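You operate a simulated robot arm through the tools that you are given. There is no shell and no other tool.

You run a simulated two-armed robot. Do the job below in one go: nothing can be reset, and whatever is moved stays where it is left.

Task
Pack the low bench's green bottles into the short carton and close it.
Fine: the card divider on that bench goes in first; a bottle a cell; both flaps folded flat.

The check looks at the end state, three seconds after you hand in, the way a careful person would. Anything else that was tipped, shoved, dropped, spilled or broken makes it a failure.

Robot
Two 7-joint arms with fingered hands on one trunk that stands fixed in place. Base frame: the origin is at the foot of the trunk, x ahead of it, y to its left, z up; the work surface is at about z = 720. Readings come in mm, rad, newtons and seconds.
The left shoulder is at [50, 214, 869], the right one opposite. With the tool pointing down near the work surface each hand reaches from about 420 to 900 mm from the base axis, measured 20 degrees to its own side. Payload 3 kg a hand.
Tool frame (each hand has its own): the origin (TCP) lies between the finger pads and is the grasp point; the fingertips stand 26 mm ahead of it; z points along the fingers, y is the line along which they close. The gripper opens to 132 mm; its body begins 73 mm behind the TCP. The gripper is a hand of 3 fingers: y runs from the thumb to the fingers, the wrist lies at [0, 0, -229] in the tool frame, and closing takes about 1.5 s.
Orientation is that of the tool frame in the base frame, as [roll, pitch, yaw] about the fixed x, y, z axes, in that order (R = Rz(yaw) Ry(pitch) Rx(roll)). With the fingers straight down and closing along the base's y, the tool's x points along the base's -x, its y along +y and its z along -z.

Tools
- The arms move only by the tool arm_command. It takes "left_rows", "right_rows" or both (then of equal length, played together; a hand with none holds still); each is a list of rows, each a list of 2 entries, a list of its own where there are three numbers: the shift along the tool's x, y, z in mm, then the turn, a rotation vector about the tool's x, y, z in degrees. In form: [[[tx, ty, tz], [ax, ay, az]], ...]. A call has 1 to 20 rows; each row shifts and turns the commanded pose from where the row before left it, along the tool's axes as they then stand. "left_jaw" and "right_jaw" are, for a hand that has rows, the opening, from 0 (shut) to 1 (fully open), set as the call begins (left out, the last holds). Each row takes 0.2 s and may step no farther than 50 mm and 0.15 rad from the row before; otherwise, or with a gripper value out of range, the whole call is refused. Where a pose cannot be reached the arm comes as near as it can. A force on the tool above 90 N (or 10 N above the force at the start of the call, whichever is more), or a blocked arm, ends the call early, and 0.2 s more pass. Each finger travels about 72 mm/s and halts on what it meets, pressing with about 27 N; the grip force reading is that of the motor and also rises with nothing between the fingers. The clock runs only during rows and for 0.2 s after the last one: add rows that do not move to give the fingers time. It gives the time, the measured TCP pose, the force on the tool (base axes), the opening and the grip force at its end, in the units of the frame above (readings bear some noise), with the torque about the TCP (base axes, N m) and any sound that the robot's microphone picked up, and new pictures: "pictures" is both (left out), scene, wrist or none (wrist: the cameras of the hands that moved).
- Cameras (640 x 400 px; columns grow to the right, rows downward): "scene" is now at [18.3, -26.1, 1508.3]; the picture's right is [-0.38, -0.93, 0.00], its down [-0.60, 0.25, -0.76] and it looks along [0.71, -0.29, -0.65] (base axes); focal length 341 px, centre (320, 200). "left" rides on the left gripper at [-62, 3, -92] in its tool frame; the picture's right is [-0.05, -1.00, 0.00], its down [0.83, -0.04, -0.56] and it looks along [0.55, -0.03, 0.83] (tool axes); focal length 230 px, centre (320, 200). "right" rides on the right gripper at [62, 3, -92] in its tool frame; the picture's right is [-0.05, 1.00, 0.00], its down [-0.83, -0.04, -0.56] and it looks along [-0.55, -0.03, 0.83] (tool axes); focal length 230 px, centre (320, 200). There is no depth. A picture from a camera that has moved, and an enlarged one, comes with that camera's place and axes in the base frame and with its lens. The place of the scene camera against the robot may be out by one fixed shift of up to 18 mm in any direction.
- move_fingers(finger1, finger2, thumb_bend, hand): sets how far each is bent, from 0 (flat) to 100 (curled in); at 30 the hand is open as for a grip, at 70 the pads meet at the TCP. One left out holds its place. A second passes; each finger stops where it meets its share of the squeeze, and holds until it gets a number again. A gripper value or a shape takes the hand back. It gives what a move gives, with no picture; readings hold the bend of each and the force on the fingers (four entries, about 0 where the hand has none), thumb and palm.
- grasp_type(shape, hand): the hand has 3 fingers and takes this shape, open, in about a second: jaw (thumb against the fingers, like two jaws); tri (thumb and two fingers); tip (a fingertip pinch); poke (one finger out to press); point (the index stretched); flat (the hand flat); cup (the hand cupped); fist (a fist). The gripper value then closes the fingers along that shape, each until it touches; the sizes above hold for jaw. It gives what a move gives, with no picture.
- turn_head(pan, tilt): turns the head with the scene camera to pan (to the left, within 1.501 rad either way) and tilt (down, from -0.506 to 1.204), counted from straight ahead of the robot. It gives what a move gives, and a new picture of the scene camera.
- enlarge(camera, box): a new picture of the part [left, top, right, bottom] of that camera's present view, enlarged. It takes no simulated time.
- close_job(): hands the job in; it is judged then, once.

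Nothing tells you positions but the pictures and the camera data. Unless the task says otherwise, let go and move clear before handing in.

The tools are called after ">>>" by a JSON object that holds its "api" and its "payload". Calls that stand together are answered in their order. arm_command: Moves the arms, as the interface text tells. Its arguments: {"type":"object","properties":{"left_rows":{"type":"array","items":{"type":"array"}},"left_jaw":{"type":"number"},"right_rows":{"type":"array","items":{"type":"array"}},"right_jaw":{"type":"number"},"pictures":{"type":"string","enum":["both","scene","wrist","none"]}},"required":[]} The other tools are called the same way: grasp_type (shape, hand) gives the hand a shape; move_fingers (finger1, finger2, thumb_bend, hand) moves the fingers one by one; turn_head (pan, tilt) turns the head that bears the scene camera; enlarge (camera, box) takes an enlarged picture of a part of a camera's view; close_job () hands the job in.

At the start:

```text
t: 0.0
left_tcp_pos: [435.1, -37.3, 1205.2]
left_ee_rot: [3.141, 0.0, 2.663]
left_ft_force: [0.8, 0.1, 0.5]
left_ft_torque: [-0.02, -0.01, 0.02]
left_gripper_width: 132.1
left_grip_force: 0.0
left_shape: jaw
left_bend: [30.0, 30.0, 30.0]
left_finger forces: [0.1, 0.0, 0.0, 0.0, 0.0, 0.1]
right_tcp_pos: [351.7, -401.1, 1239.3]
right_ee_rot: [-3.141, 0.001, 2.664]
right_ft_force: [-0.8, 0.1, 0.8]
right_ft_torque: [0.0, 0.01, 0.0]
right_gripper_width: 131.9
right_grip_force: 0.0
right_shape: jaw
right_bend: [30.0, 30.0, 30.0]
right_finger forces: [0.0, 0.0, 0.0, 0.0, 0.1, 0.0]
head pan, tilt (commanded): [-0.389, 0.703]
```

scene: 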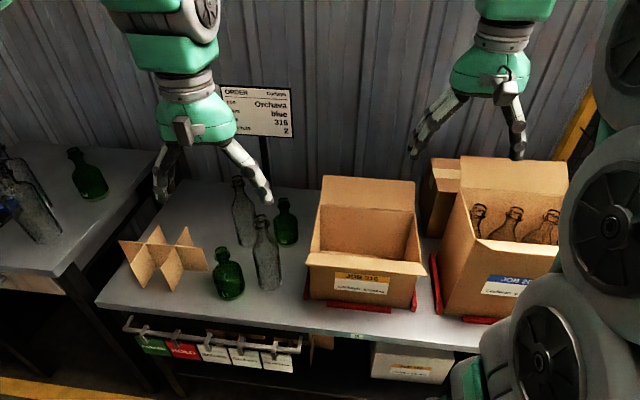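
right: 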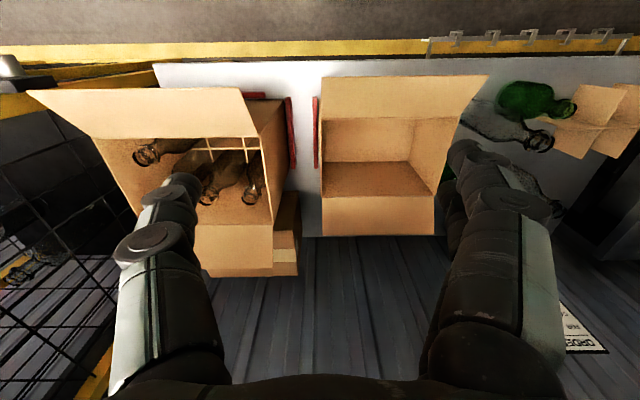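
left: 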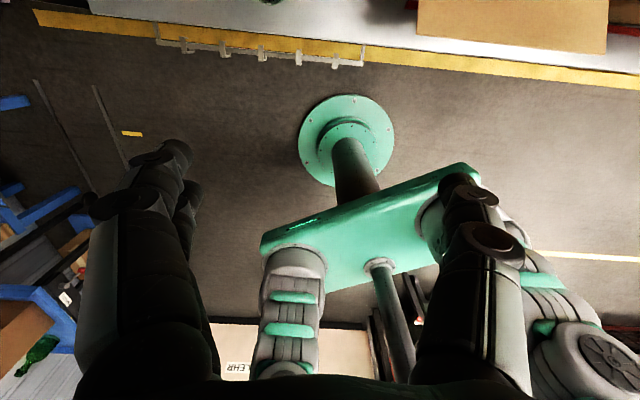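

I see a bench ahead with a short open carton, a taller carton with brown bottles, a card divider, and green and clear bottles, plus a second bench to the left with another green bottle. I'll look closer before moving anything.

>>> {"api": "enlarge", "payload": {"camera": "scene", "box": [80, 150, 320, 300]}}

>>> {"api": "enlarge", "payload": {"camera": "scene", "box": [280, 150, 600, 350]}}

>>> {"api": "enlarge", "payload": {"camera": "scene", "box": [0, 100, 240, 250]}}

>>> {"api": "enlarge", "payload": {"camera": "right", "box": [120, 60, 640, 260]}}

```text
2.67 times, centred on (200, 225) of scene
camera zoom: at [18.3, -26.1, 1508.3], right [-0.38, -0.93, 0.0], down [-0.6, 0.25, -0.76], along [0.71, -0.29, -0.65], focal length 910 px, centre (640, 133)
```

zoom: 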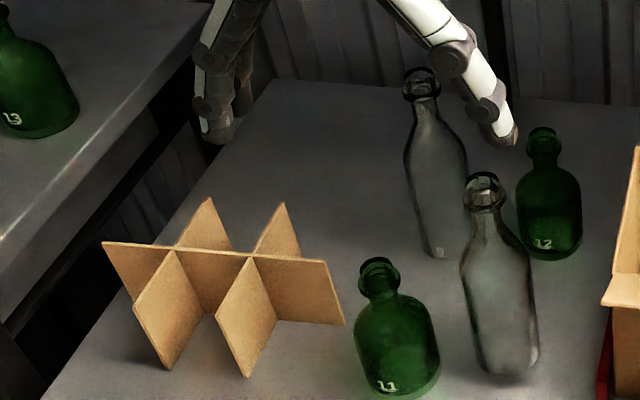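

```text
2.00 times, centred on (440, 250) of scene
camera zoom: at [18.3, -26.1, 1508.3], right [-0.38, -0.93, 0.0], down [-0.6, 0.25, -0.76], along [0.71, -0.29, -0.65], focal length 682 px, centre (80, 100)
```

zoom: 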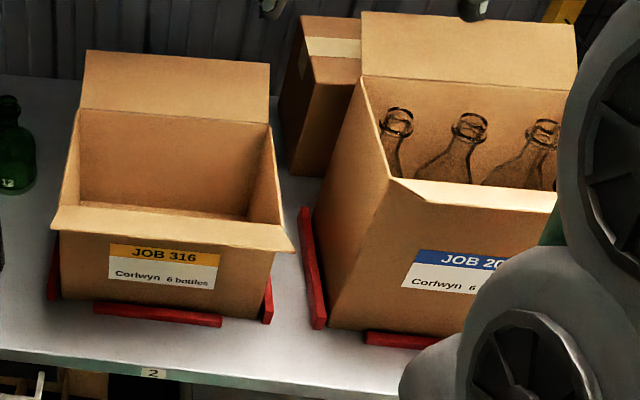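

```text
2.67 times, centred on (120, 175) of scene
camera zoom: at [18.3, -26.1, 1508.3], right [-0.38, -0.93, 0.0], down [-0.6, 0.25, -0.76], along [0.71, -0.29, -0.65], focal length 910 px, centre (853, 267)
```

zoom: 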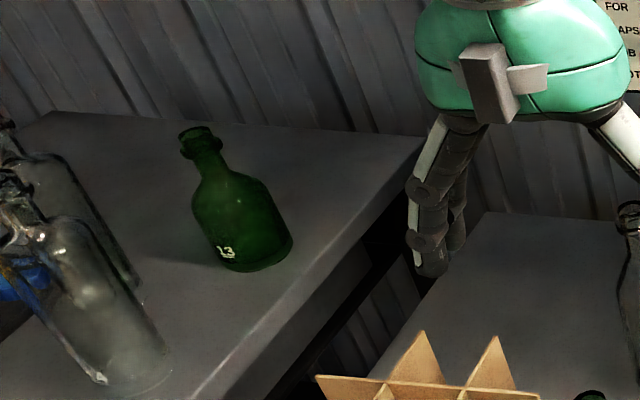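

```text
1.23 times, centred on (380, 160) of right
camera zoom: at [298.9, -368.8, 1331.9], right [0.51, 0.86, 0.0], down [0.72, -0.42, 0.56], along [0.48, -0.28, -0.83], focal length 283 px, centre (246, 249)
```

zoom: 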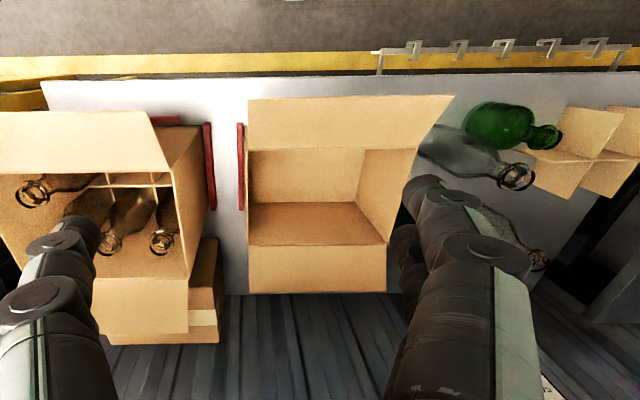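

The bench ahead carries bottles 11 and 12 (green), two clear bottles, the divider and the JOB 316 carton. I'll read the sign and look around with the head for other benches.

>>> {"api": "enlarge", "payload": {"camera": "scene", "box": [200, 70, 320, 145]}}

>>> {"api": "turn_head", "payload": {"pan": 0.3, "tilt": 0.6}}

```text
5.33 times, centred on (260, 108) of scene
camera zoom: at [18.3, -26.1, 1508.3], right [-0.38, -0.93, 0.0], down [-0.6, 0.25, -0.76], along [0.71, -0.29, -0.65], focal length 1820 px, centre (640, 693)
```

zoom: 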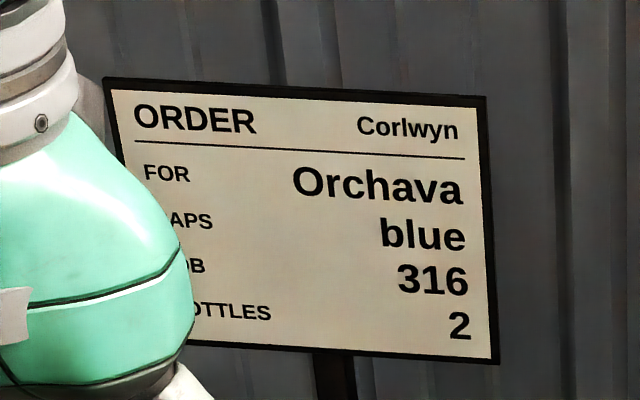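

```text
t: 1.1
left_tcp_pos: [435.5, -36.2, 1205.4]
left_ee_rot: [-3.141, 0.001, 2.663]
left_ft_force: [-0.8, -0.4, 0.4]
left_ft_torque: [0.0, -0.01, 0.0]
left_gripper_width: 131.7
left_grip_force: 0.0
left_shape: jaw
left_bend: [30.0, 30.0, 30.0]
left_finger forces: [0.1, 0.0, 0.0, 0.1, 0.1, 0.1]
right_tcp_pos: [352.5, -401.7, 1238.5]
right_ee_rot: [3.141, 0.0, 2.662]
right_ft_force: [0.1, 0.1, 0.0]
right_ft_torque: [0.01, 0.01, 0.0]
right_gripper_width: 131.8
right_grip_force: 0.1
right_shape: jaw
right_bend: [30.0, 30.0, 30.0]
right_finger forces: [0.0, 0.0, 0.0, 0.1, 0.0, 0.0]
head pan, tilt (commanded): [0.3, 0.6]
camera scene: at [24.4, 32.2, 1517.3], right [0.29, -0.96, 0.0], down [-0.54, -0.17, -0.82], along [0.79, 0.24, -0.57], focal length 341 px, centre (320, 200)
```

scene: 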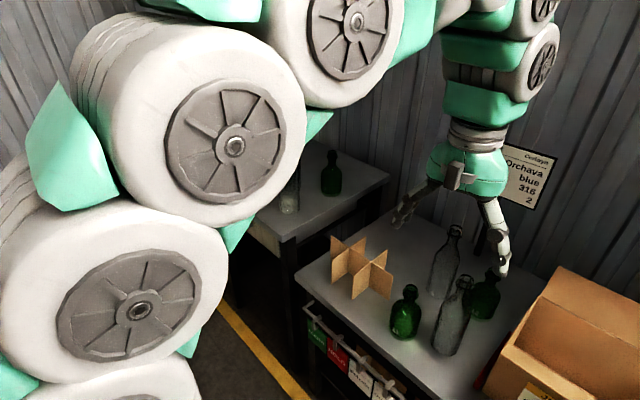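

The sign confirms JOB 316 and two bottles, so bottles 11 and 12 are the ones. I'll check the right side too, then come back to the bench.

>>> {"api": "turn_head", "payload": {"pan": -1.0, "tilt": 0.6}}

>>> {"api": "turn_head", "payload": {"pan": -0.35, "tilt": 0.95}}

```text
t: 2.5
left_tcp_pos: [435.4, -37.0, 1204.5]
left_ee_rot: [3.141, -0.001, 2.664]
left_ft_force: [-0.4, 0.1, 0.2]
left_ft_torque: [0.0, 0.0, -0.03]
left_gripper_width: 131.7
left_grip_force: 0.0
left_shape: jaw
left_bend: [30.0, 30.0, 30.0]
left_finger forces: [0.1, 0.0, 0.0, 0.0, 0.0, 0.0]
right_tcp_pos: [352.0, -400.6, 1237.3]
right_ee_rot: [-3.14, -0.002, 2.663]
right_ft_force: [0.0, -0.4, -1.0]
right_ft_torque: [0.02, 0.0, 0.02]
right_gripper_width: 131.7
right_grip_force: 0.0
right_shape: jaw
right_bend: [30.0, 30.0, 30.0]
right_finger forces: [0.0, 0.0, 0.1, 0.0, 0.1, 0.0]
head pan, tilt (commanded): [-1.0, 0.6]
camera scene: at [-12.3, -68.2, 1517.3], right [-0.84, -0.54, 0.0], down [-0.31, 0.48, -0.83], along [0.45, -0.69, -0.56], focal length 341 px, centre (320, 200)
```

scene: 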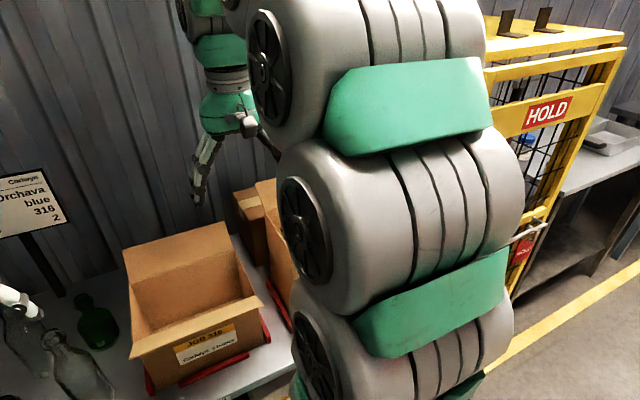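

```text
t: 3.6
left_tcp_pos: [435.2, -35.4, 1204.5]
left_ee_rot: [-3.14, 0.002, 2.663]
left_ft_force: [-0.4, -0.3, 0.6]
left_ft_torque: [0.03, 0.0, -0.03]
left_gripper_width: 131.9
left_grip_force: 0.1
left_shape: jaw
left_bend: [30.0, 30.0, 30.0]
left_finger forces: [0.0, 0.1, 0.0, 0.0, 0.0, 0.1]
right_tcp_pos: [352.0, -400.8, 1238.0]
right_ee_rot: [-3.142, -0.001, 2.664]
right_ft_force: [-0.2, 0.8, 0.0]
right_ft_torque: [-0.01, -0.02, 0.0]
right_gripper_width: 132.0
right_grip_force: 0.0
right_shape: jaw
right_bend: [30.0, 30.0, 30.0]
right_finger forces: [0.1, 0.0, 0.0, 0.0, 0.1, 0.1]
head pan, tilt (commanded): [-0.351, 0.949]
camera scene: at [8.2, -19.0, 1488.9], right [-0.34, -0.94, 0.0], down [-0.76, 0.28, -0.58], along [0.55, -0.2, -0.81], focal length 341 px, centre (320, 200)
```

scene: 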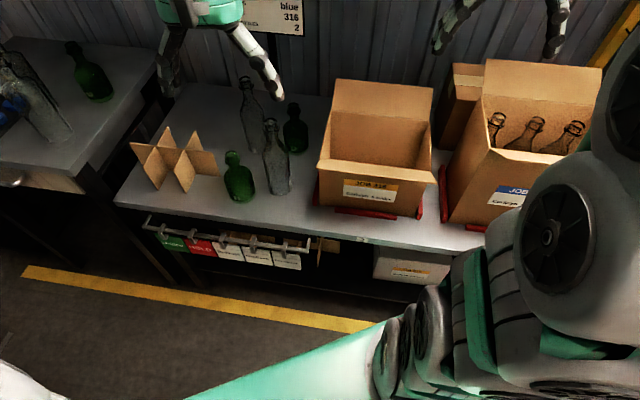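

This is a good view of the whole bench. I'll enlarge its parts to measure positions.

>>> {"api": "enlarge", "payload": {"camera": "scene", "box": [110, 80, 334, 220]}}

>>> {"api": "enlarge", "payload": {"camera": "scene", "box": [290, 70, 466, 250]}}

>>> {"api": "enlarge", "payload": {"camera": "scene", "box": [400, 50, 624, 260]}}

>>> {"api": "enlarge", "payload": {"camera": "scene", "box": [120, 180, 344, 320]}}

```text
2.86 times, centred on (222, 150) of scene
camera zoom: at [8.2, -19.0, 1488.9], right [-0.34, -0.94, 0.0], down [-0.76, 0.28, -0.58], along [0.55, -0.2, -0.81], focal length 975 px, centre (600, 343)
```

zoom: 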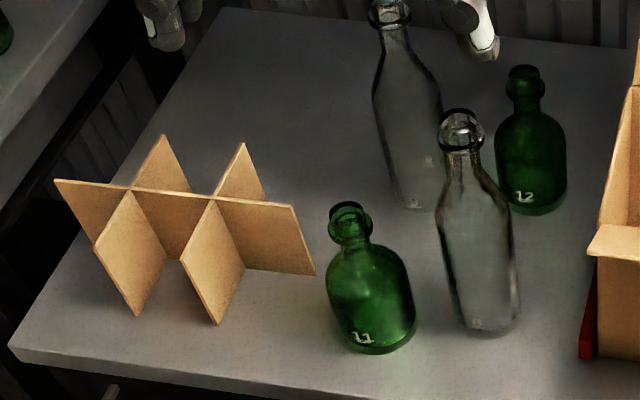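

```text
2.22 times, centred on (378, 160) of scene
camera zoom: at [8.2, -19.0, 1488.9], right [-0.34, -0.94, 0.0], down [-0.76, 0.28, -0.58], along [0.55, -0.2, -0.81], focal length 758 px, centre (191, 289)
```

zoom: 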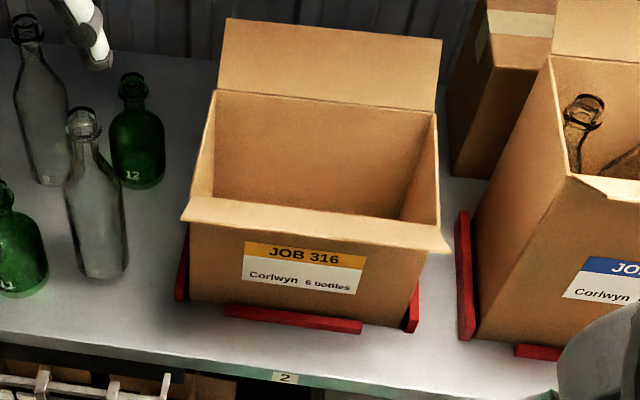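

```text
1.90 times, centred on (512, 155) of scene
camera zoom: at [8.2, -19.0, 1488.9], right [-0.34, -0.94, 0.0], down [-0.76, 0.28, -0.58], along [0.55, -0.2, -0.81], focal length 650 px, centre (-46, 286)
```

zoom: 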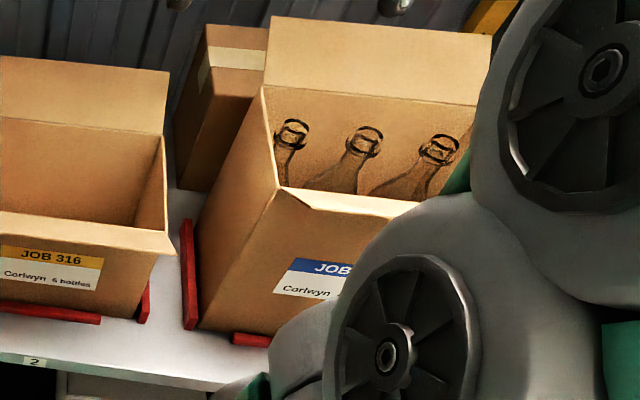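

```text
2.86 times, centred on (232, 250) of scene
camera zoom: at [8.2, -19.0, 1488.9], right [-0.34, -0.94, 0.0], down [-0.76, 0.28, -0.58], along [0.55, -0.2, -0.81], focal length 975 px, centre (571, 57)
```

zoom: 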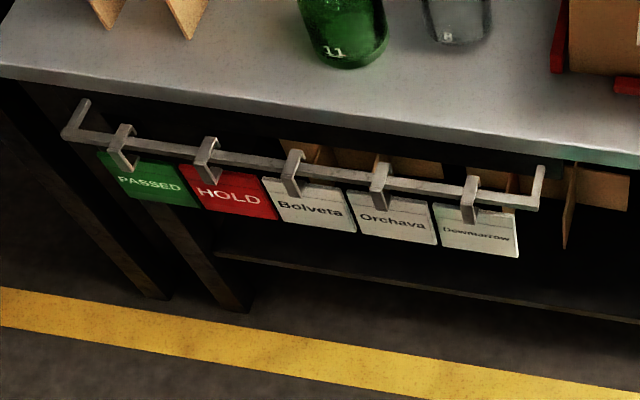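

Key frame: the bench is rotated about −27° (the hands are aligned with it). The carton spans about 172 × 258 mm with its rim near z≈895, the divider is about 240 × 147 × 100 mm, and the green bottles are about 170 mm tall. I'll clear the left hand off to the left first, so the right hand can do the work.

>>> {"api": "arm_command", "payload": {"left_rows": [[[28.6, 36.7, 0], [0, 0, 0]], [[28.6, 36.7, 0], [0, 0, 0]], [[28.6, 36.7, 0], [0, 0, 0]], [[28.6, 36.7, 0], [0, 0, 0]], [[28.6, 36.7, 0], [0, 0, 0]], [[28.6, 36.7, 0], [0, 0, 0]], [[28.6, 36.7, 0], [0, 0, 0]], [[28.6, 36.7, 0], [0, 0, 0]], [[28.6, 36.7, 0], [0, 0, 0]], [[28.6, 36.7, 0], [0, 0, 0]]], "pictures": "scene"}}

```text
t: 5.8
left_tcp_pos: [349.2, 419.0, 1203.5]
left_ee_rot: [-3.14, 0.0, 2.664]
left_ft_force: [0.5, -0.4, 0.4]
left_ft_torque: [-0.02, 0.0, 0.03]
left_gripper_width: 131.8
left_grip_force: 0.2
left_shape: jaw
left_bend: [30.0, 30.0, 30.0]
left_finger forces: [0.0, 0.0, 0.0, 0.1, 0.1, 0.0]
right_tcp_pos: [352.5, -400.8, 1237.9]
right_ee_rot: [3.141, -0.001, 2.663]
right_ft_force: [-0.8, 0.4, -0.1]
right_ft_torque: [0.0, 0.01, 0.01]
right_gripper_width: 132.0
right_grip_force: 0.0
right_shape: jaw
right_bend: [30.0, 30.0, 30.0]
right_finger forces: [0.0, 0.0, 0.0, 0.1, 0.0, 0.0]
head pan, tilt (commanded): [-0.351, 0.949]
camera scene: at [8.2, -18.8, 1488.9], right [-0.34, -0.94, 0.0], down [-0.76, 0.28, -0.58], along [0.55, -0.2, -0.81], focal length 341 px, centre (320, 200)
```

scene: 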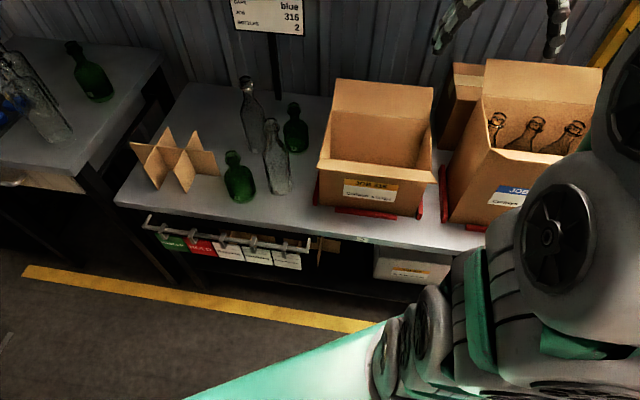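

The left hand is clear. Now I'll bring the right hand's camera over the carton centre for an accurate measurement.

>>> {"api": "arm_command", "payload": {"right_rows": [[[20, 41, 5], [0, 0, 0]], [[20, 41, 5], [0, 0, 0]], [[20, 41, 5], [0, 0, 0]], [[0, 0, 0], [0, 0, 0]]], "pictures": "wrist"}}

>>> {"api": "enlarge", "payload": {"camera": "right", "box": [180, 60, 460, 260]}}

```text
t: 6.8
left_tcp_pos: [349.6, 419.7, 1204.1]
left_ee_rot: [3.14, 0.0, 2.662]
left_ft_force: [0.1, -0.8, 0.0]
left_ft_torque: [0.0, 0.02, 0.0]
left_gripper_width: 131.6
left_grip_force: 0.1
left_shape: jaw
left_bend: [30.0, 30.0, 30.0]
left_finger forces: [0.1, 0.0, 0.0, 0.1, 0.0, 0.1]
right_tcp_pos: [355.4, -265.8, 1222.5]
right_ee_rot: [-3.141, 0.0, 2.663]
right_ft_force: [0.3, 0.7, -0.1]
right_ft_torque: [-0.01, -0.03, 0.01]
right_gripper_width: 132.2
right_grip_force: 0.0
right_shape: jaw
right_bend: [30.0, 30.0, 30.0]
right_finger forces: [0.1, 0.1, 0.1, 0.0, 0.1, 0.1]
head pan, tilt (commanded): [-0.351, 0.949]
camera right: at [302.9, -233.3, 1316.0], right [0.51, 0.86, 0.0], down [0.72, -0.42, 0.56], along [0.48, -0.28, -0.83], focal length 230 px, centre (320, 200)
```

right: 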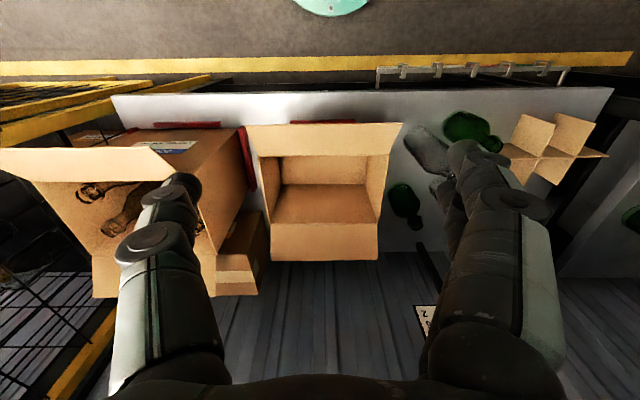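

```text
2.00 times, centred on (320, 160) of right
camera zoom: at [302.9, -233.3, 1316.0], right [0.51, 0.86, 0.0], down [0.72, -0.42, 0.56], along [0.48, -0.28, -0.83], focal length 460 px, centre (320, 280)
```

zoom: 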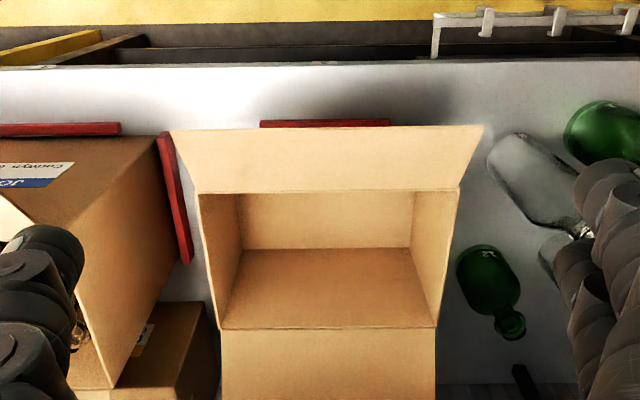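

The carton, bench and bottles are clearly visible. I want the bench angle precisely, so I'll enlarge bench edges and carton corners from both cameras.

>>> {"api": "enlarge", "payload": {"camera": "scene", "box": [100, 180, 180, 230]}}

>>> {"api": "enlarge", "payload": {"camera": "scene", "box": [340, 200, 420, 250]}}

>>> {"api": "enlarge", "payload": {"camera": "right", "box": [230, 110, 330, 172]}}

>>> {"api": "enlarge", "payload": {"camera": "right", "box": [320, 110, 420, 172]}}

>>> {"api": "enlarge", "payload": {"camera": "right", "box": [240, 160, 400, 260]}}

```text
8.00 times, centred on (140, 205) of scene
camera zoom: at [8.2, -18.9, 1488.9], right [-0.34, -0.94, 0.0], down [-0.76, 0.28, -0.58], along [0.55, -0.2, -0.81], focal length 2729 px, centre (1760, 160)
```

zoom: 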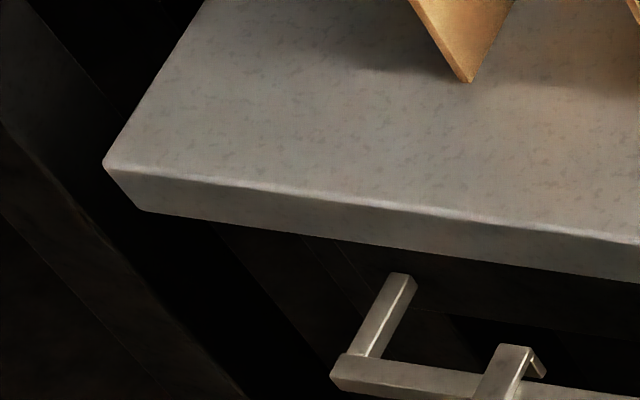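

```text
8.00 times, centred on (380, 225) of scene
camera zoom: at [8.2, -18.9, 1488.9], right [-0.34, -0.94, 0.0], down [-0.76, 0.28, -0.58], along [0.55, -0.2, -0.81], focal length 2729 px, centre (-160, 0)
```

zoom: 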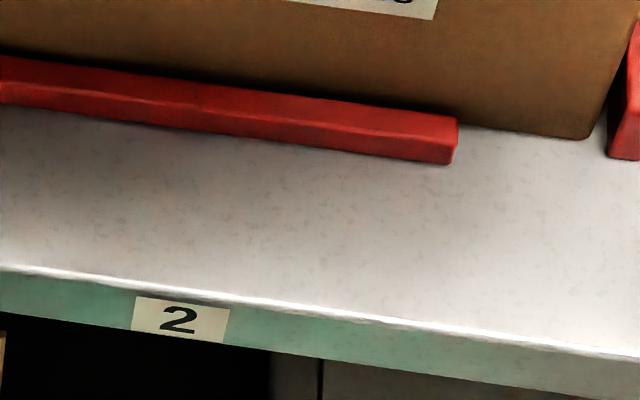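

```text
6.40 times, centred on (280, 141) of right
camera zoom: at [302.9, -233.3, 1316.0], right [0.51, 0.86, 0.0], down [0.72, -0.42, 0.56], along [0.48, -0.28, -0.83], focal length 1472 px, centre (576, 578)
```

zoom: 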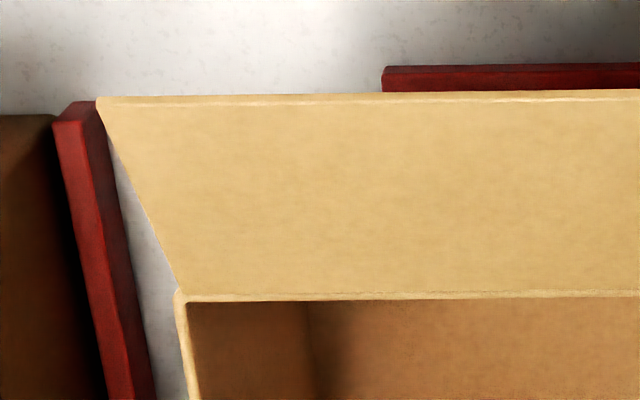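

```text
6.40 times, centred on (370, 141) of right
camera zoom: at [302.9, -233.3, 1316.0], right [0.51, 0.86, 0.0], down [0.72, -0.42, 0.56], along [0.48, -0.28, -0.83], focal length 1472 px, centre (0, 578)
```

zoom: 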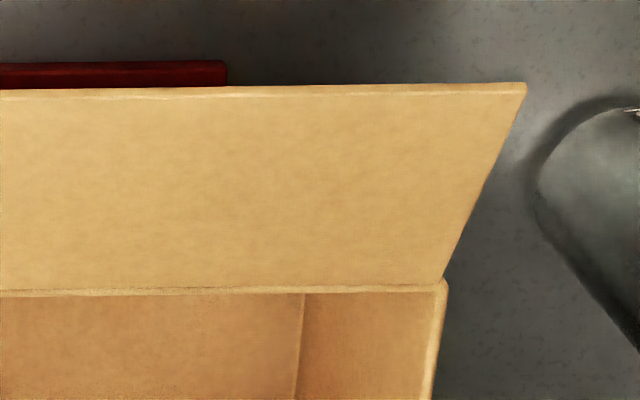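

```text
4.00 times, centred on (320, 210) of right
camera zoom: at [302.9, -233.3, 1316.0], right [0.51, 0.86, 0.0], down [0.72, -0.42, 0.56], along [0.48, -0.28, -0.83], focal length 920 px, centre (320, 160)
```

zoom: 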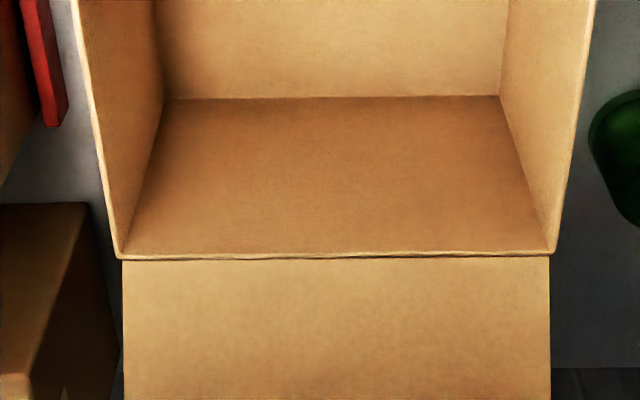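

The bench (and carton) is turned −29.5° in the base frame, 2.1° more than the hands. I'll align the right hand with it and move over toward the divider and bottles for close measurement.

>>> {"api": "arm_command", "payload": {"right_rows": [[[1, 40.6, 17.2], [0, 0, 2.1]], [[1, 40.6, 17.2], [0, 0, 0]], [[1, 40.6, 17.2], [0, 0, 0]], [[1, 40.6, 17.2], [0, 0, 0]], [[1, 40.6, 17.2], [0, 0, 0]], [[1, 40.6, 17.2], [0, 0, 0]], [[1, 40.6, 17.2], [0, 0, 0]], [[1, 40.6, 17.2], [0, 0, 0]], [[1, 40.6, 17.2], [0, 0, 0]], [[1, 40.6, 17.2], [0, 0, 0]], [[0, 0, 0], [0, 0, 0]]], "pictures": "both"}}

```text
t: 9.2
left_tcp_pos: [350.1, 420.2, 1204.8]
left_ee_rot: [3.141, 0.0, 2.664]
left_ft_force: [0.0, -0.2, -0.3]
left_ft_torque: [-0.04, 0.0, 0.01]
left_gripper_width: 132.1
left_grip_force: 0.0
left_shape: jaw
left_bend: [30.0, 30.0, 30.0]
left_finger forces: [0.0, 0.0, 0.0, 0.0, 0.1, 0.0]
right_tcp_pos: [544.9, 94.7, 1049.6]
right_ee_rot: [3.14, 0.002, 2.627]
right_ft_force: [0.0, 0.5, -0.3]
right_ft_torque: [-0.03, 0.0, -0.03]
right_gripper_width: 131.7
right_grip_force: 0.0
right_shape: jaw
right_bend: [30.0, 30.0, 30.0]
right_finger forces: [0.0, 0.0, 0.0, 0.0, 0.0, 0.0]
head pan, tilt (commanded): [-0.351, 0.949]
camera scene: at [8.2, -18.9, 1488.9], right [-0.34, -0.94, 0.0], down [-0.76, 0.28, -0.58], along [0.55, -0.2, -0.81], focal length 341 px, centre (320, 200)
camera right: at [493.1, 128.8, 1144.8], right [0.54, 0.84, 0.0], down [0.7, -0.45, 0.56], along [0.47, -0.3, -0.83], focal length 230 px, centre (320, 200)
```

scene: 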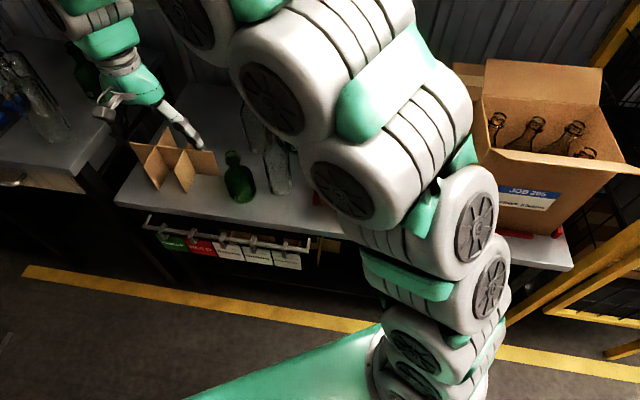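
right: 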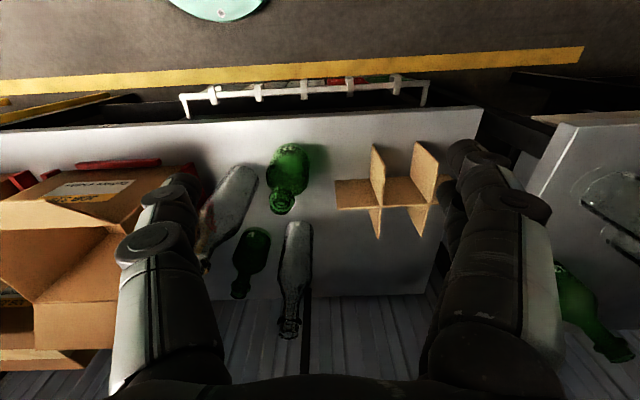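

The camera now sees the divider and bottles from close above. I'll enlarge to measure.

>>> {"api": "enlarge", "payload": {"camera": "right", "box": [320, 130, 480, 250]}}

>>> {"api": "enlarge", "payload": {"camera": "right", "box": [220, 130, 340, 220]}}

>>> {"api": "enlarge", "payload": {"camera": "right", "box": [200, 160, 340, 310]}}

```text
3.33 times, centred on (400, 190) of right
camera zoom: at [493.1, 128.8, 1144.8], right [0.54, 0.84, 0.0], down [0.7, -0.45, 0.56], along [0.47, -0.3, -0.83], focal length 767 px, centre (53, 233)
```

zoom: 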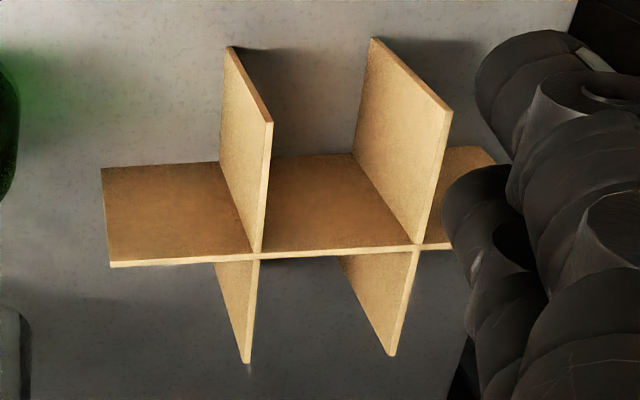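

```text
4.44 times, centred on (280, 175) of right
camera zoom: at [493.1, 128.8, 1144.8], right [0.54, 0.84, 0.0], down [0.7, -0.45, 0.56], along [0.47, -0.3, -0.83], focal length 1022 px, centre (498, 311)
```

zoom: 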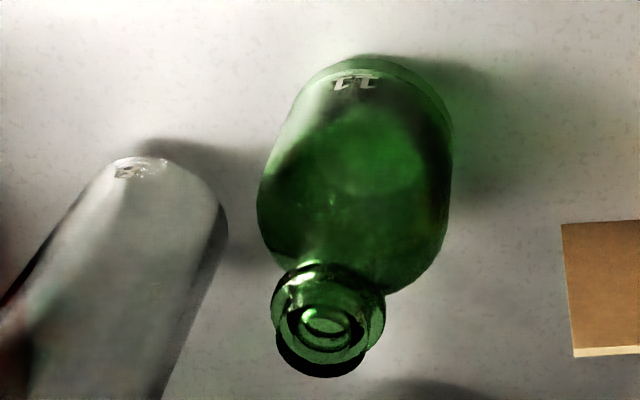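

```text
2.67 times, centred on (270, 235) of right
camera zoom: at [493.1, 128.8, 1144.8], right [0.54, 0.84, 0.0], down [0.7, -0.45, 0.56], along [0.47, -0.3, -0.83], focal length 614 px, centre (453, 107)
```

zoom: 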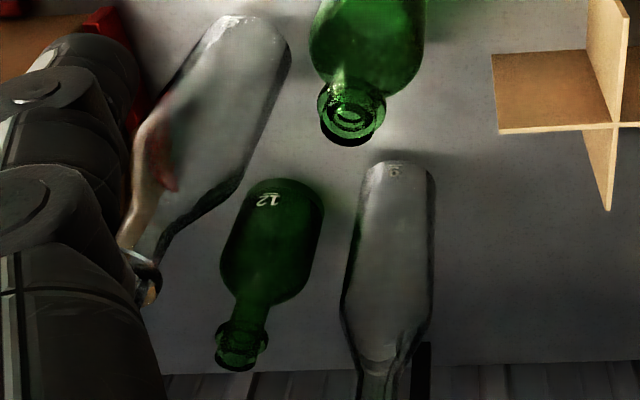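

The divider is about 233 × 150 × 100 mm, centred near (P 601, Q 490) in the bench frame and twisted about 1.2°. I'll zoom in on the green bottles for neck and height details.

>>> {"api": "enlarge", "payload": {"camera": "right", "box": [256, 138, 320, 218]}}

>>> {"api": "enlarge", "payload": {"camera": "right", "box": [220, 220, 292, 310]}}

>>> {"api": "enlarge", "payload": {"camera": "scene", "box": [215, 140, 279, 210]}}

```text
5.00 times, centred on (288, 178) of right
camera zoom: at [493.1, 128.8, 1144.8], right [0.54, 0.84, 0.0], down [0.7, -0.45, 0.56], along [0.47, -0.3, -0.83], focal length 1150 px, centre (480, 310)
```

zoom: 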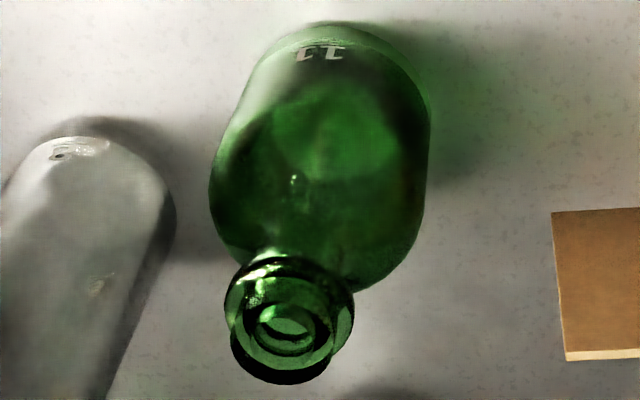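

```text
4.44 times, centred on (256, 265) of right
camera zoom: at [493.1, 128.8, 1144.8], right [0.54, 0.84, 0.0], down [0.7, -0.45, 0.56], along [0.47, -0.3, -0.83], focal length 1022 px, centre (604, -89)
```

zoom: 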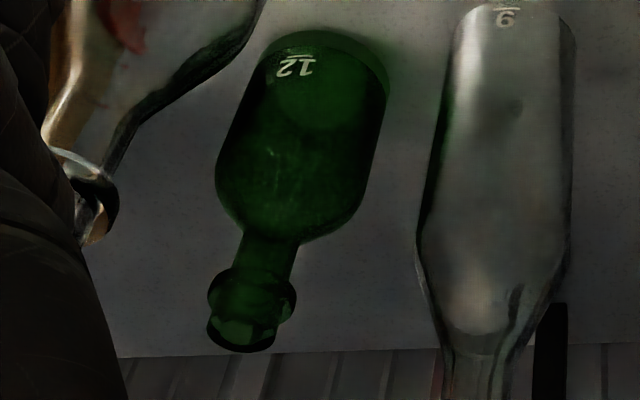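

```text
5.71 times, centred on (247, 175) of scene
camera zoom: at [8.2, -18.9, 1488.9], right [-0.34, -0.94, 0.0], down [-0.76, 0.28, -0.58], along [0.55, -0.2, -0.81], focal length 1950 px, centre (737, 343)
```

zoom: 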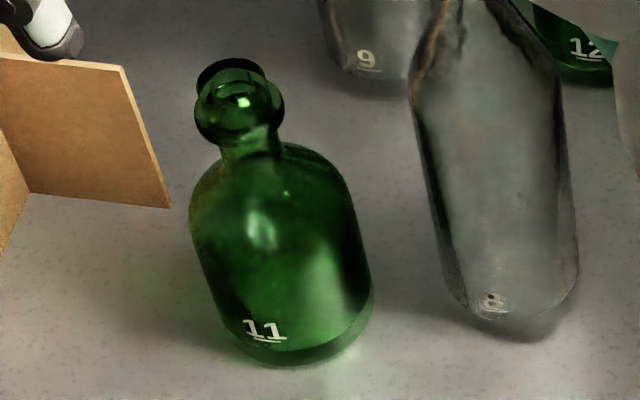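

Bottle 11 is at about (P 552, Q 288) and bottle 12 at (P 755, Q 175). Both are about 75 mm wide and 158 mm tall, with a 38 mm collar at z≈862. Next I'll check the finger geometry of the hand before planning the divider pinch.

>>> {"api": "enlarge", "payload": {"camera": "scene", "box": [50, 0, 230, 180]}}

>>> {"api": "enlarge", "payload": {"camera": "right", "box": [90, 120, 590, 400]}}

```text
2.22 times, centred on (140, 90) of scene
camera zoom: at [8.2, -18.9, 1488.9], right [-0.34, -0.94, 0.0], down [-0.76, 0.28, -0.58], along [0.55, -0.2, -0.81], focal length 758 px, centre (720, 444)
```

zoom: 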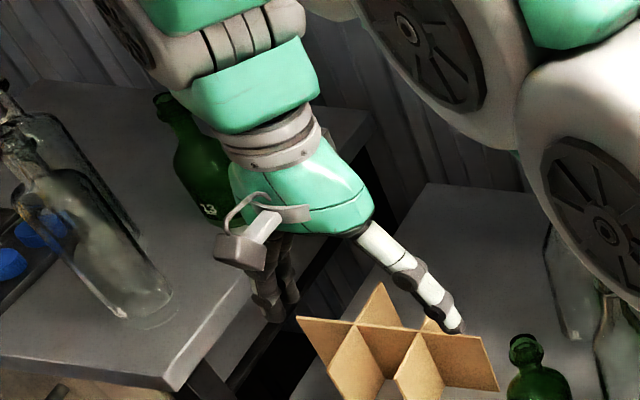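

```text
1.28 times, centred on (340, 260) of right
camera zoom: at [493.1, 128.8, 1144.8], right [0.54, 0.84, 0.0], down [0.7, -0.45, 0.56], along [0.47, -0.3, -0.83], focal length 294 px, centre (294, 123)
```

zoom: 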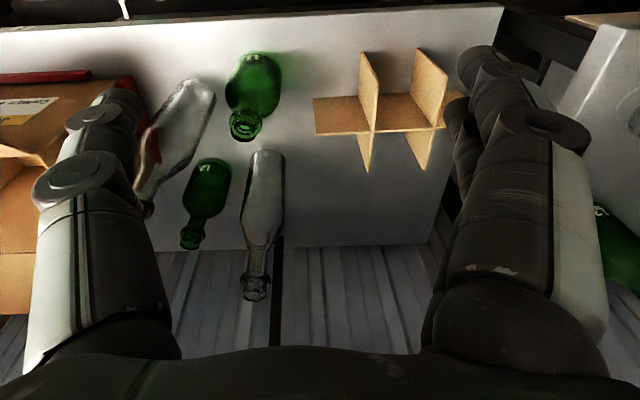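

The left bench is the higher one, so this bench is the low one. I'll yaw the right hand 90° so it closes across the long panel, then tilt it 20° to save reach before approaching the divider.

>>> {"api": "arm_command", "payload": {"right_rows": [[[0, 0, 0], [0, 0, -8.07]], [[0, 0, 0], [0, 0, -8.07]], [[0, 0, 0], [0, 0, -8.07]], [[0, 0, 0], [0, 0, -8.07]], [[0, 0, 0], [0, 0, -8.07]], [[0, 0, 0], [0, 0, -8.07]], [[0, 0, 0], [0, 0, -8.07]], [[0, 0, 0], [0, 0, -8.07]], [[0, 0, 0], [0, 0, -8.07]], [[0, 0, 0], [0, 0, -8.07]], [[0, 0, 0], [0, 0, -8.07]], [[0, 0, 0], [0, -6.67, 0]], [[0, 0, 0], [0, -6.67, 0]], [[0, 0, 0], [0, -6.66, 0]], [[0, 0, 0], [0, 0, 0]]], "pictures": "both"}}

```text
t: 12.4
left_tcp_pos: [350.9, 420.1, 1203.9]
left_ee_rot: [3.14, 0.001, 2.663]
left_ft_force: [0.6, -0.4, -0.1]
left_ft_torque: [0.0, -0.01, -0.01]
left_gripper_width: 132.1
left_grip_force: 0.1
left_shape: jaw
left_bend: [30.0, 30.0, 30.0]
left_finger forces: [0.0, 0.0, 0.0, 0.0, 0.0, 0.1]
right_tcp_pos: [545.5, 95.6, 1051.7]
right_ee_rot: [-3.141, 0.349, -2.107]
right_ft_force: [-0.4, 0.3, 0.4]
right_ft_torque: [-0.01, -0.02, 0.04]
right_gripper_width: 131.8
right_grip_force: 0.0
right_shape: jaw
right_bend: [30.0, 30.0, 30.0]
right_finger forces: [0.0, 0.0, 0.1, 0.0, 0.0, 0.1]
head pan, tilt (commanded): [-0.351, 0.949]
camera scene: at [8.2, -18.9, 1488.9], right [-0.34, -0.94, 0.0], down [-0.76, 0.28, -0.58], along [0.55, -0.2, -0.81], focal length 341 px, centre (320, 200)
camera right: at [496.9, 20.7, 1118.0], right [-0.83, 0.55, 0.02], down [0.34, 0.49, 0.81], along [0.44, 0.68, -0.59], focal length 230 px, centre (320, 200)
```

scene: 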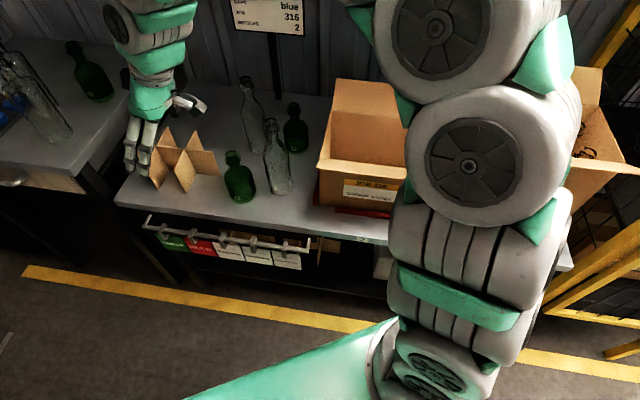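
right: 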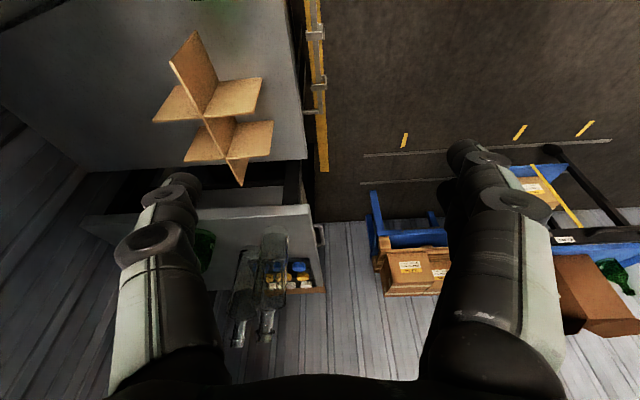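

The hand reached that pose without strain. I need a small yaw correction (the divider is twisted +1.2°), then I'll move above the divider.

>>> {"api": "arm_command", "payload": {"right_rows": [[[0, 0, 0], [-0.82, 0, -2.256]], [[-14.1, -29.3, 26.8], [0, 0, 0]], [[-14.1, -29.3, 26.8], [0, 0, 0]], [[-14.1, -29.3, 26.8], [0, 0, 0]], [[-14.1, -29.3, 26.8], [0, 0, 0]], [[-14.1, -29.3, 26.8], [0, 0, 0]], [[-14.1, -29.3, 26.8], [0, 0, 0]], [[0, 0, 0], [0, 0, 0]]], "pictures": "both"}}

>>> {"api": "enlarge", "payload": {"camera": "scene", "box": [60, 40, 260, 220]}}

>>> {"api": "enlarge", "payload": {"camera": "right", "box": [200, 0, 460, 260]}}

```text
t: 14.2
left_tcp_pos: [350.9, 419.1, 1203.1]
left_ee_rot: [3.141, 0.002, 2.664]
left_ft_force: [0.4, -0.4, -0.6]
left_ft_torque: [-0.02, -0.01, 0.02]
left_gripper_width: 132.2
left_grip_force: 0.0
left_shape: jaw
left_bend: [30.0, 30.0, 30.0]
left_finger forces: [0.1, 0.0, 0.0, 0.0, 0.0, 0.0]
right_tcp_pos: [763.9, 130.7, 931.7]
right_ee_rot: [-3.141, 0.351, -2.065]
right_ft_force: [-0.6, -0.1, -0.7]
right_ft_torque: [0.0, -0.04, -0.01]
right_gripper_width: 132.0
right_grip_force: 0.1
right_shape: jaw
right_bend: [30.0, 30.0, 30.0]
right_finger forces: [0.1, 0.0, 0.0, 0.0, 0.0, 0.0]
head pan, tilt (commanded): [-0.351, 0.949]
camera scene: at [8.2, -18.9, 1488.9], right [-0.34, -0.94, 0.0], down [-0.76, 0.28, -0.58], along [0.55, -0.2, -0.81], focal length 341 px, centre (320, 200)
camera right: at [718.5, 54.0, 997.3], right [-0.86, 0.52, 0.02], down [0.32, 0.5, 0.81], along [0.41, 0.7, -0.59], focal length 230 px, centre (320, 200)
```

scene: 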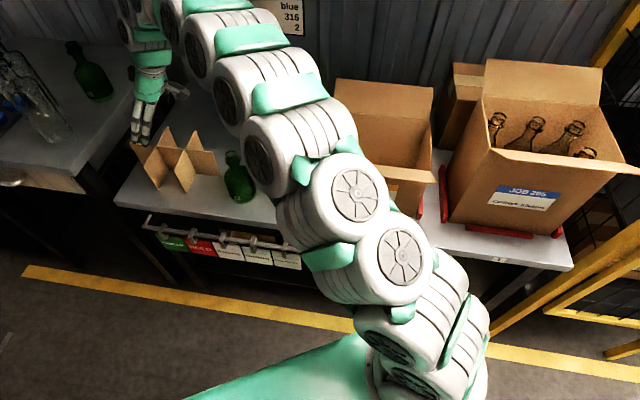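
right: 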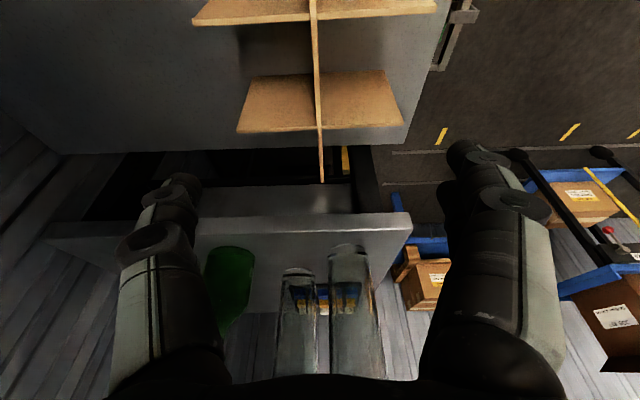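

```text
2.22 times, centred on (160, 130) of scene
camera zoom: at [8.2, -18.9, 1488.9], right [-0.34, -0.94, 0.0], down [-0.76, 0.28, -0.58], along [0.55, -0.2, -0.81], focal length 758 px, centre (676, 356)
```

zoom: 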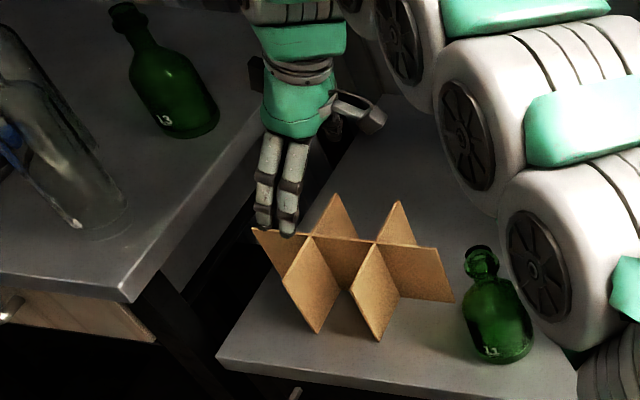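

```text
1.54 times, centred on (330, 130) of right
camera zoom: at [718.5, 54.0, 997.3], right [-0.86, 0.52, 0.02], down [0.32, 0.5, 0.81], along [0.41, 0.7, -0.59], focal length 354 px, centre (305, 308)
```

zoom: 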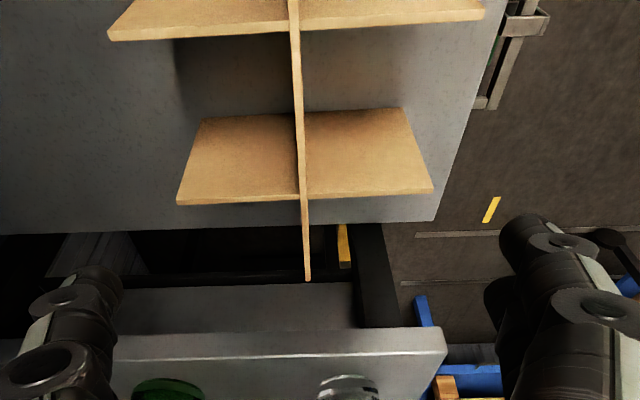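

The right hand is above the divider. The right arm passes over bottle 11, so before descending I'll swing the left hand's camera around for a side view to check the clearances.

>>> {"api": "arm_command", "payload": {"left_rows": [[[-39, 8.9, 14], [0, 0, 0]], [[-39, 8.9, 14], [0, 0, 0]], [[-39, 8.9, 14], [0, 0, 0]], [[-39, 8.9, 14], [0, 0, 0]], [[-39, 8.9, 14], [0, 0, 0]], [[-39, 8.9, 14], [0, 0, 0]], [[0, 0, 0], [0, 0, -8.3]], [[0, 0, 0], [0, 0, -8.3]], [[0, 0, 0], [0, 0, -8.3]], [[0, 0, 0], [0, 0, -8.3]], [[0, 0, 0], [0, 0, -8.3]], [[0, 0, 0], [0, 0, -8.3]], [[0, 0, 0], [0, 0, -8.3]], [[0, 0, 0], [0, 0, -8.3]], [[0, 0, 0], [0, 0, -8.3]], [[0, 0, 0], [0, 0, -8.3]], [[0, 0, 0], [0, 0, -8.3]], [[0, 0, 0], [0, 0, 0]]], "pictures": "both"}}

```text
t: 18.0
left_tcp_pos: [581.0, 360.4, 1121.0]
left_ee_rot: [3.14, -0.001, -2.024]
left_ft_force: [-0.5, 1.2, -0.3]
left_ft_torque: [-0.01, -0.01, 0.01]
left_gripper_width: 132.0
left_grip_force: 0.1
left_shape: jaw
left_bend: [30.0, 30.0, 30.0]
left_finger forces: [0.1, 0.0, 0.0, 0.0, 0.0, 0.0]
right_tcp_pos: [763.4, 129.1, 930.6]
right_ee_rot: [3.141, 0.349, -2.064]
right_ft_force: [0.3, -0.1, 0.3]
right_ft_torque: [-0.01, 0.0, 0.0]
right_gripper_width: 132.0
right_grip_force: 0.0
right_shape: jaw
right_bend: [30.0, 30.0, 30.0]
right_finger forces: [0.1, 0.0, 0.0, 0.0, 0.0, 0.1]
head pan, tilt (commanded): [-0.351, 0.949]
camera scene: at [8.2, -18.9, 1488.9], right [-0.34, -0.94, 0.0], down [-0.76, 0.28, -0.58], along [0.55, -0.2, -0.81], focal length 341 px, centre (320, 200)
camera left: at [606.8, 417.0, 1212.5], right [0.92, -0.39, 0.0], down [-0.33, -0.77, 0.56], along [-0.22, -0.51, -0.83], focal length 230 px, centre (320, 200)
```

scene: 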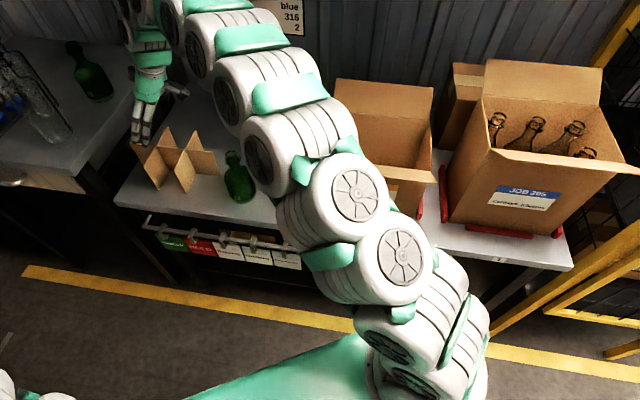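
left: 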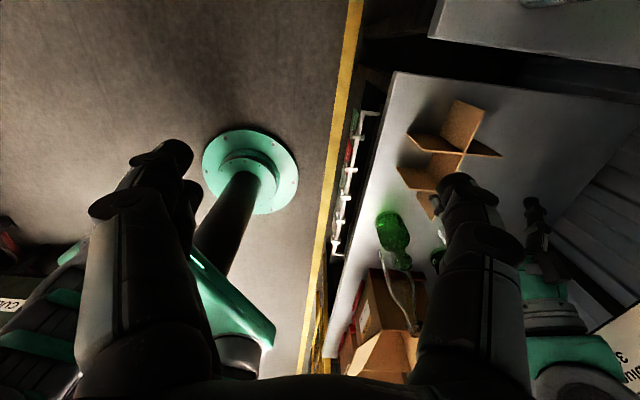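

The side view is angled too far down. I'll tilt the left hand so its camera looks more across the bench.

>>> {"api": "arm_command", "payload": {"left_rows": [[[0, 0, 0], [0, 8, 0]], [[0, 0, 0], [0, 8, 0]], [[0, 0, 0], [0, 8, 0]], [[0, 0, 0], [0, 8, 0]], [[0, 0, 0], [0, 0, 0]]], "pictures": "wrist"}}

```text
t: 19.2
left_tcp_pos: [558.1, 353.9, 1072.7]
left_ee_rot: [3.141, -0.489, -2.027]
left_ft_force: [0.1, -0.4, 0.1]
left_ft_torque: [0.0, 0.0, 0.01]
left_gripper_width: 131.9
left_grip_force: 0.1
left_shape: jaw
left_bend: [30.0, 30.0, 30.0]
left_finger forces: [0.0, 0.0, 0.1, 0.0, 0.0, 0.0]
left hand out of reach, approached as far as the arm can: row 3, 4
right_tcp_pos: [763.1, 130.8, 930.0]
right_ee_rot: [-3.141, 0.35, -2.065]
right_ft_force: [-0.6, 0.4, -0.2]
right_ft_torque: [0.02, 0.03, -0.01]
right_gripper_width: 131.8
right_grip_force: 0.1
right_shape: jaw
right_bend: [30.0, 30.0, 30.0]
right_finger forces: [0.1, 0.0, 0.1, 0.0, 0.0, 0.1]
head pan, tilt (commanded): [-0.351, 0.949]
camera left: at [597.5, 443.1, 1124.5], right [0.92, -0.4, -0.02], down [-0.17, -0.44, 0.88], along [-0.36, -0.8, -0.47], focal length 230 px, centre (320, 200)
```

left: 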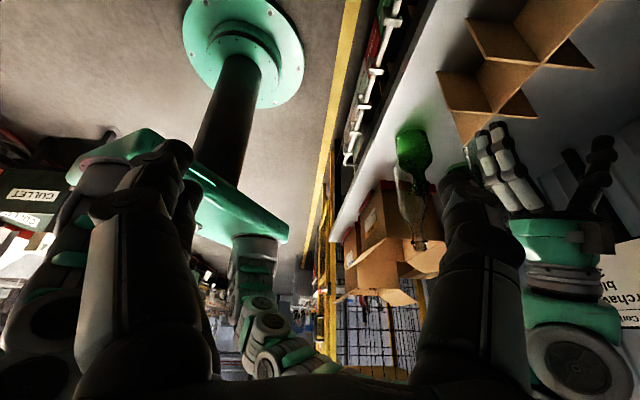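

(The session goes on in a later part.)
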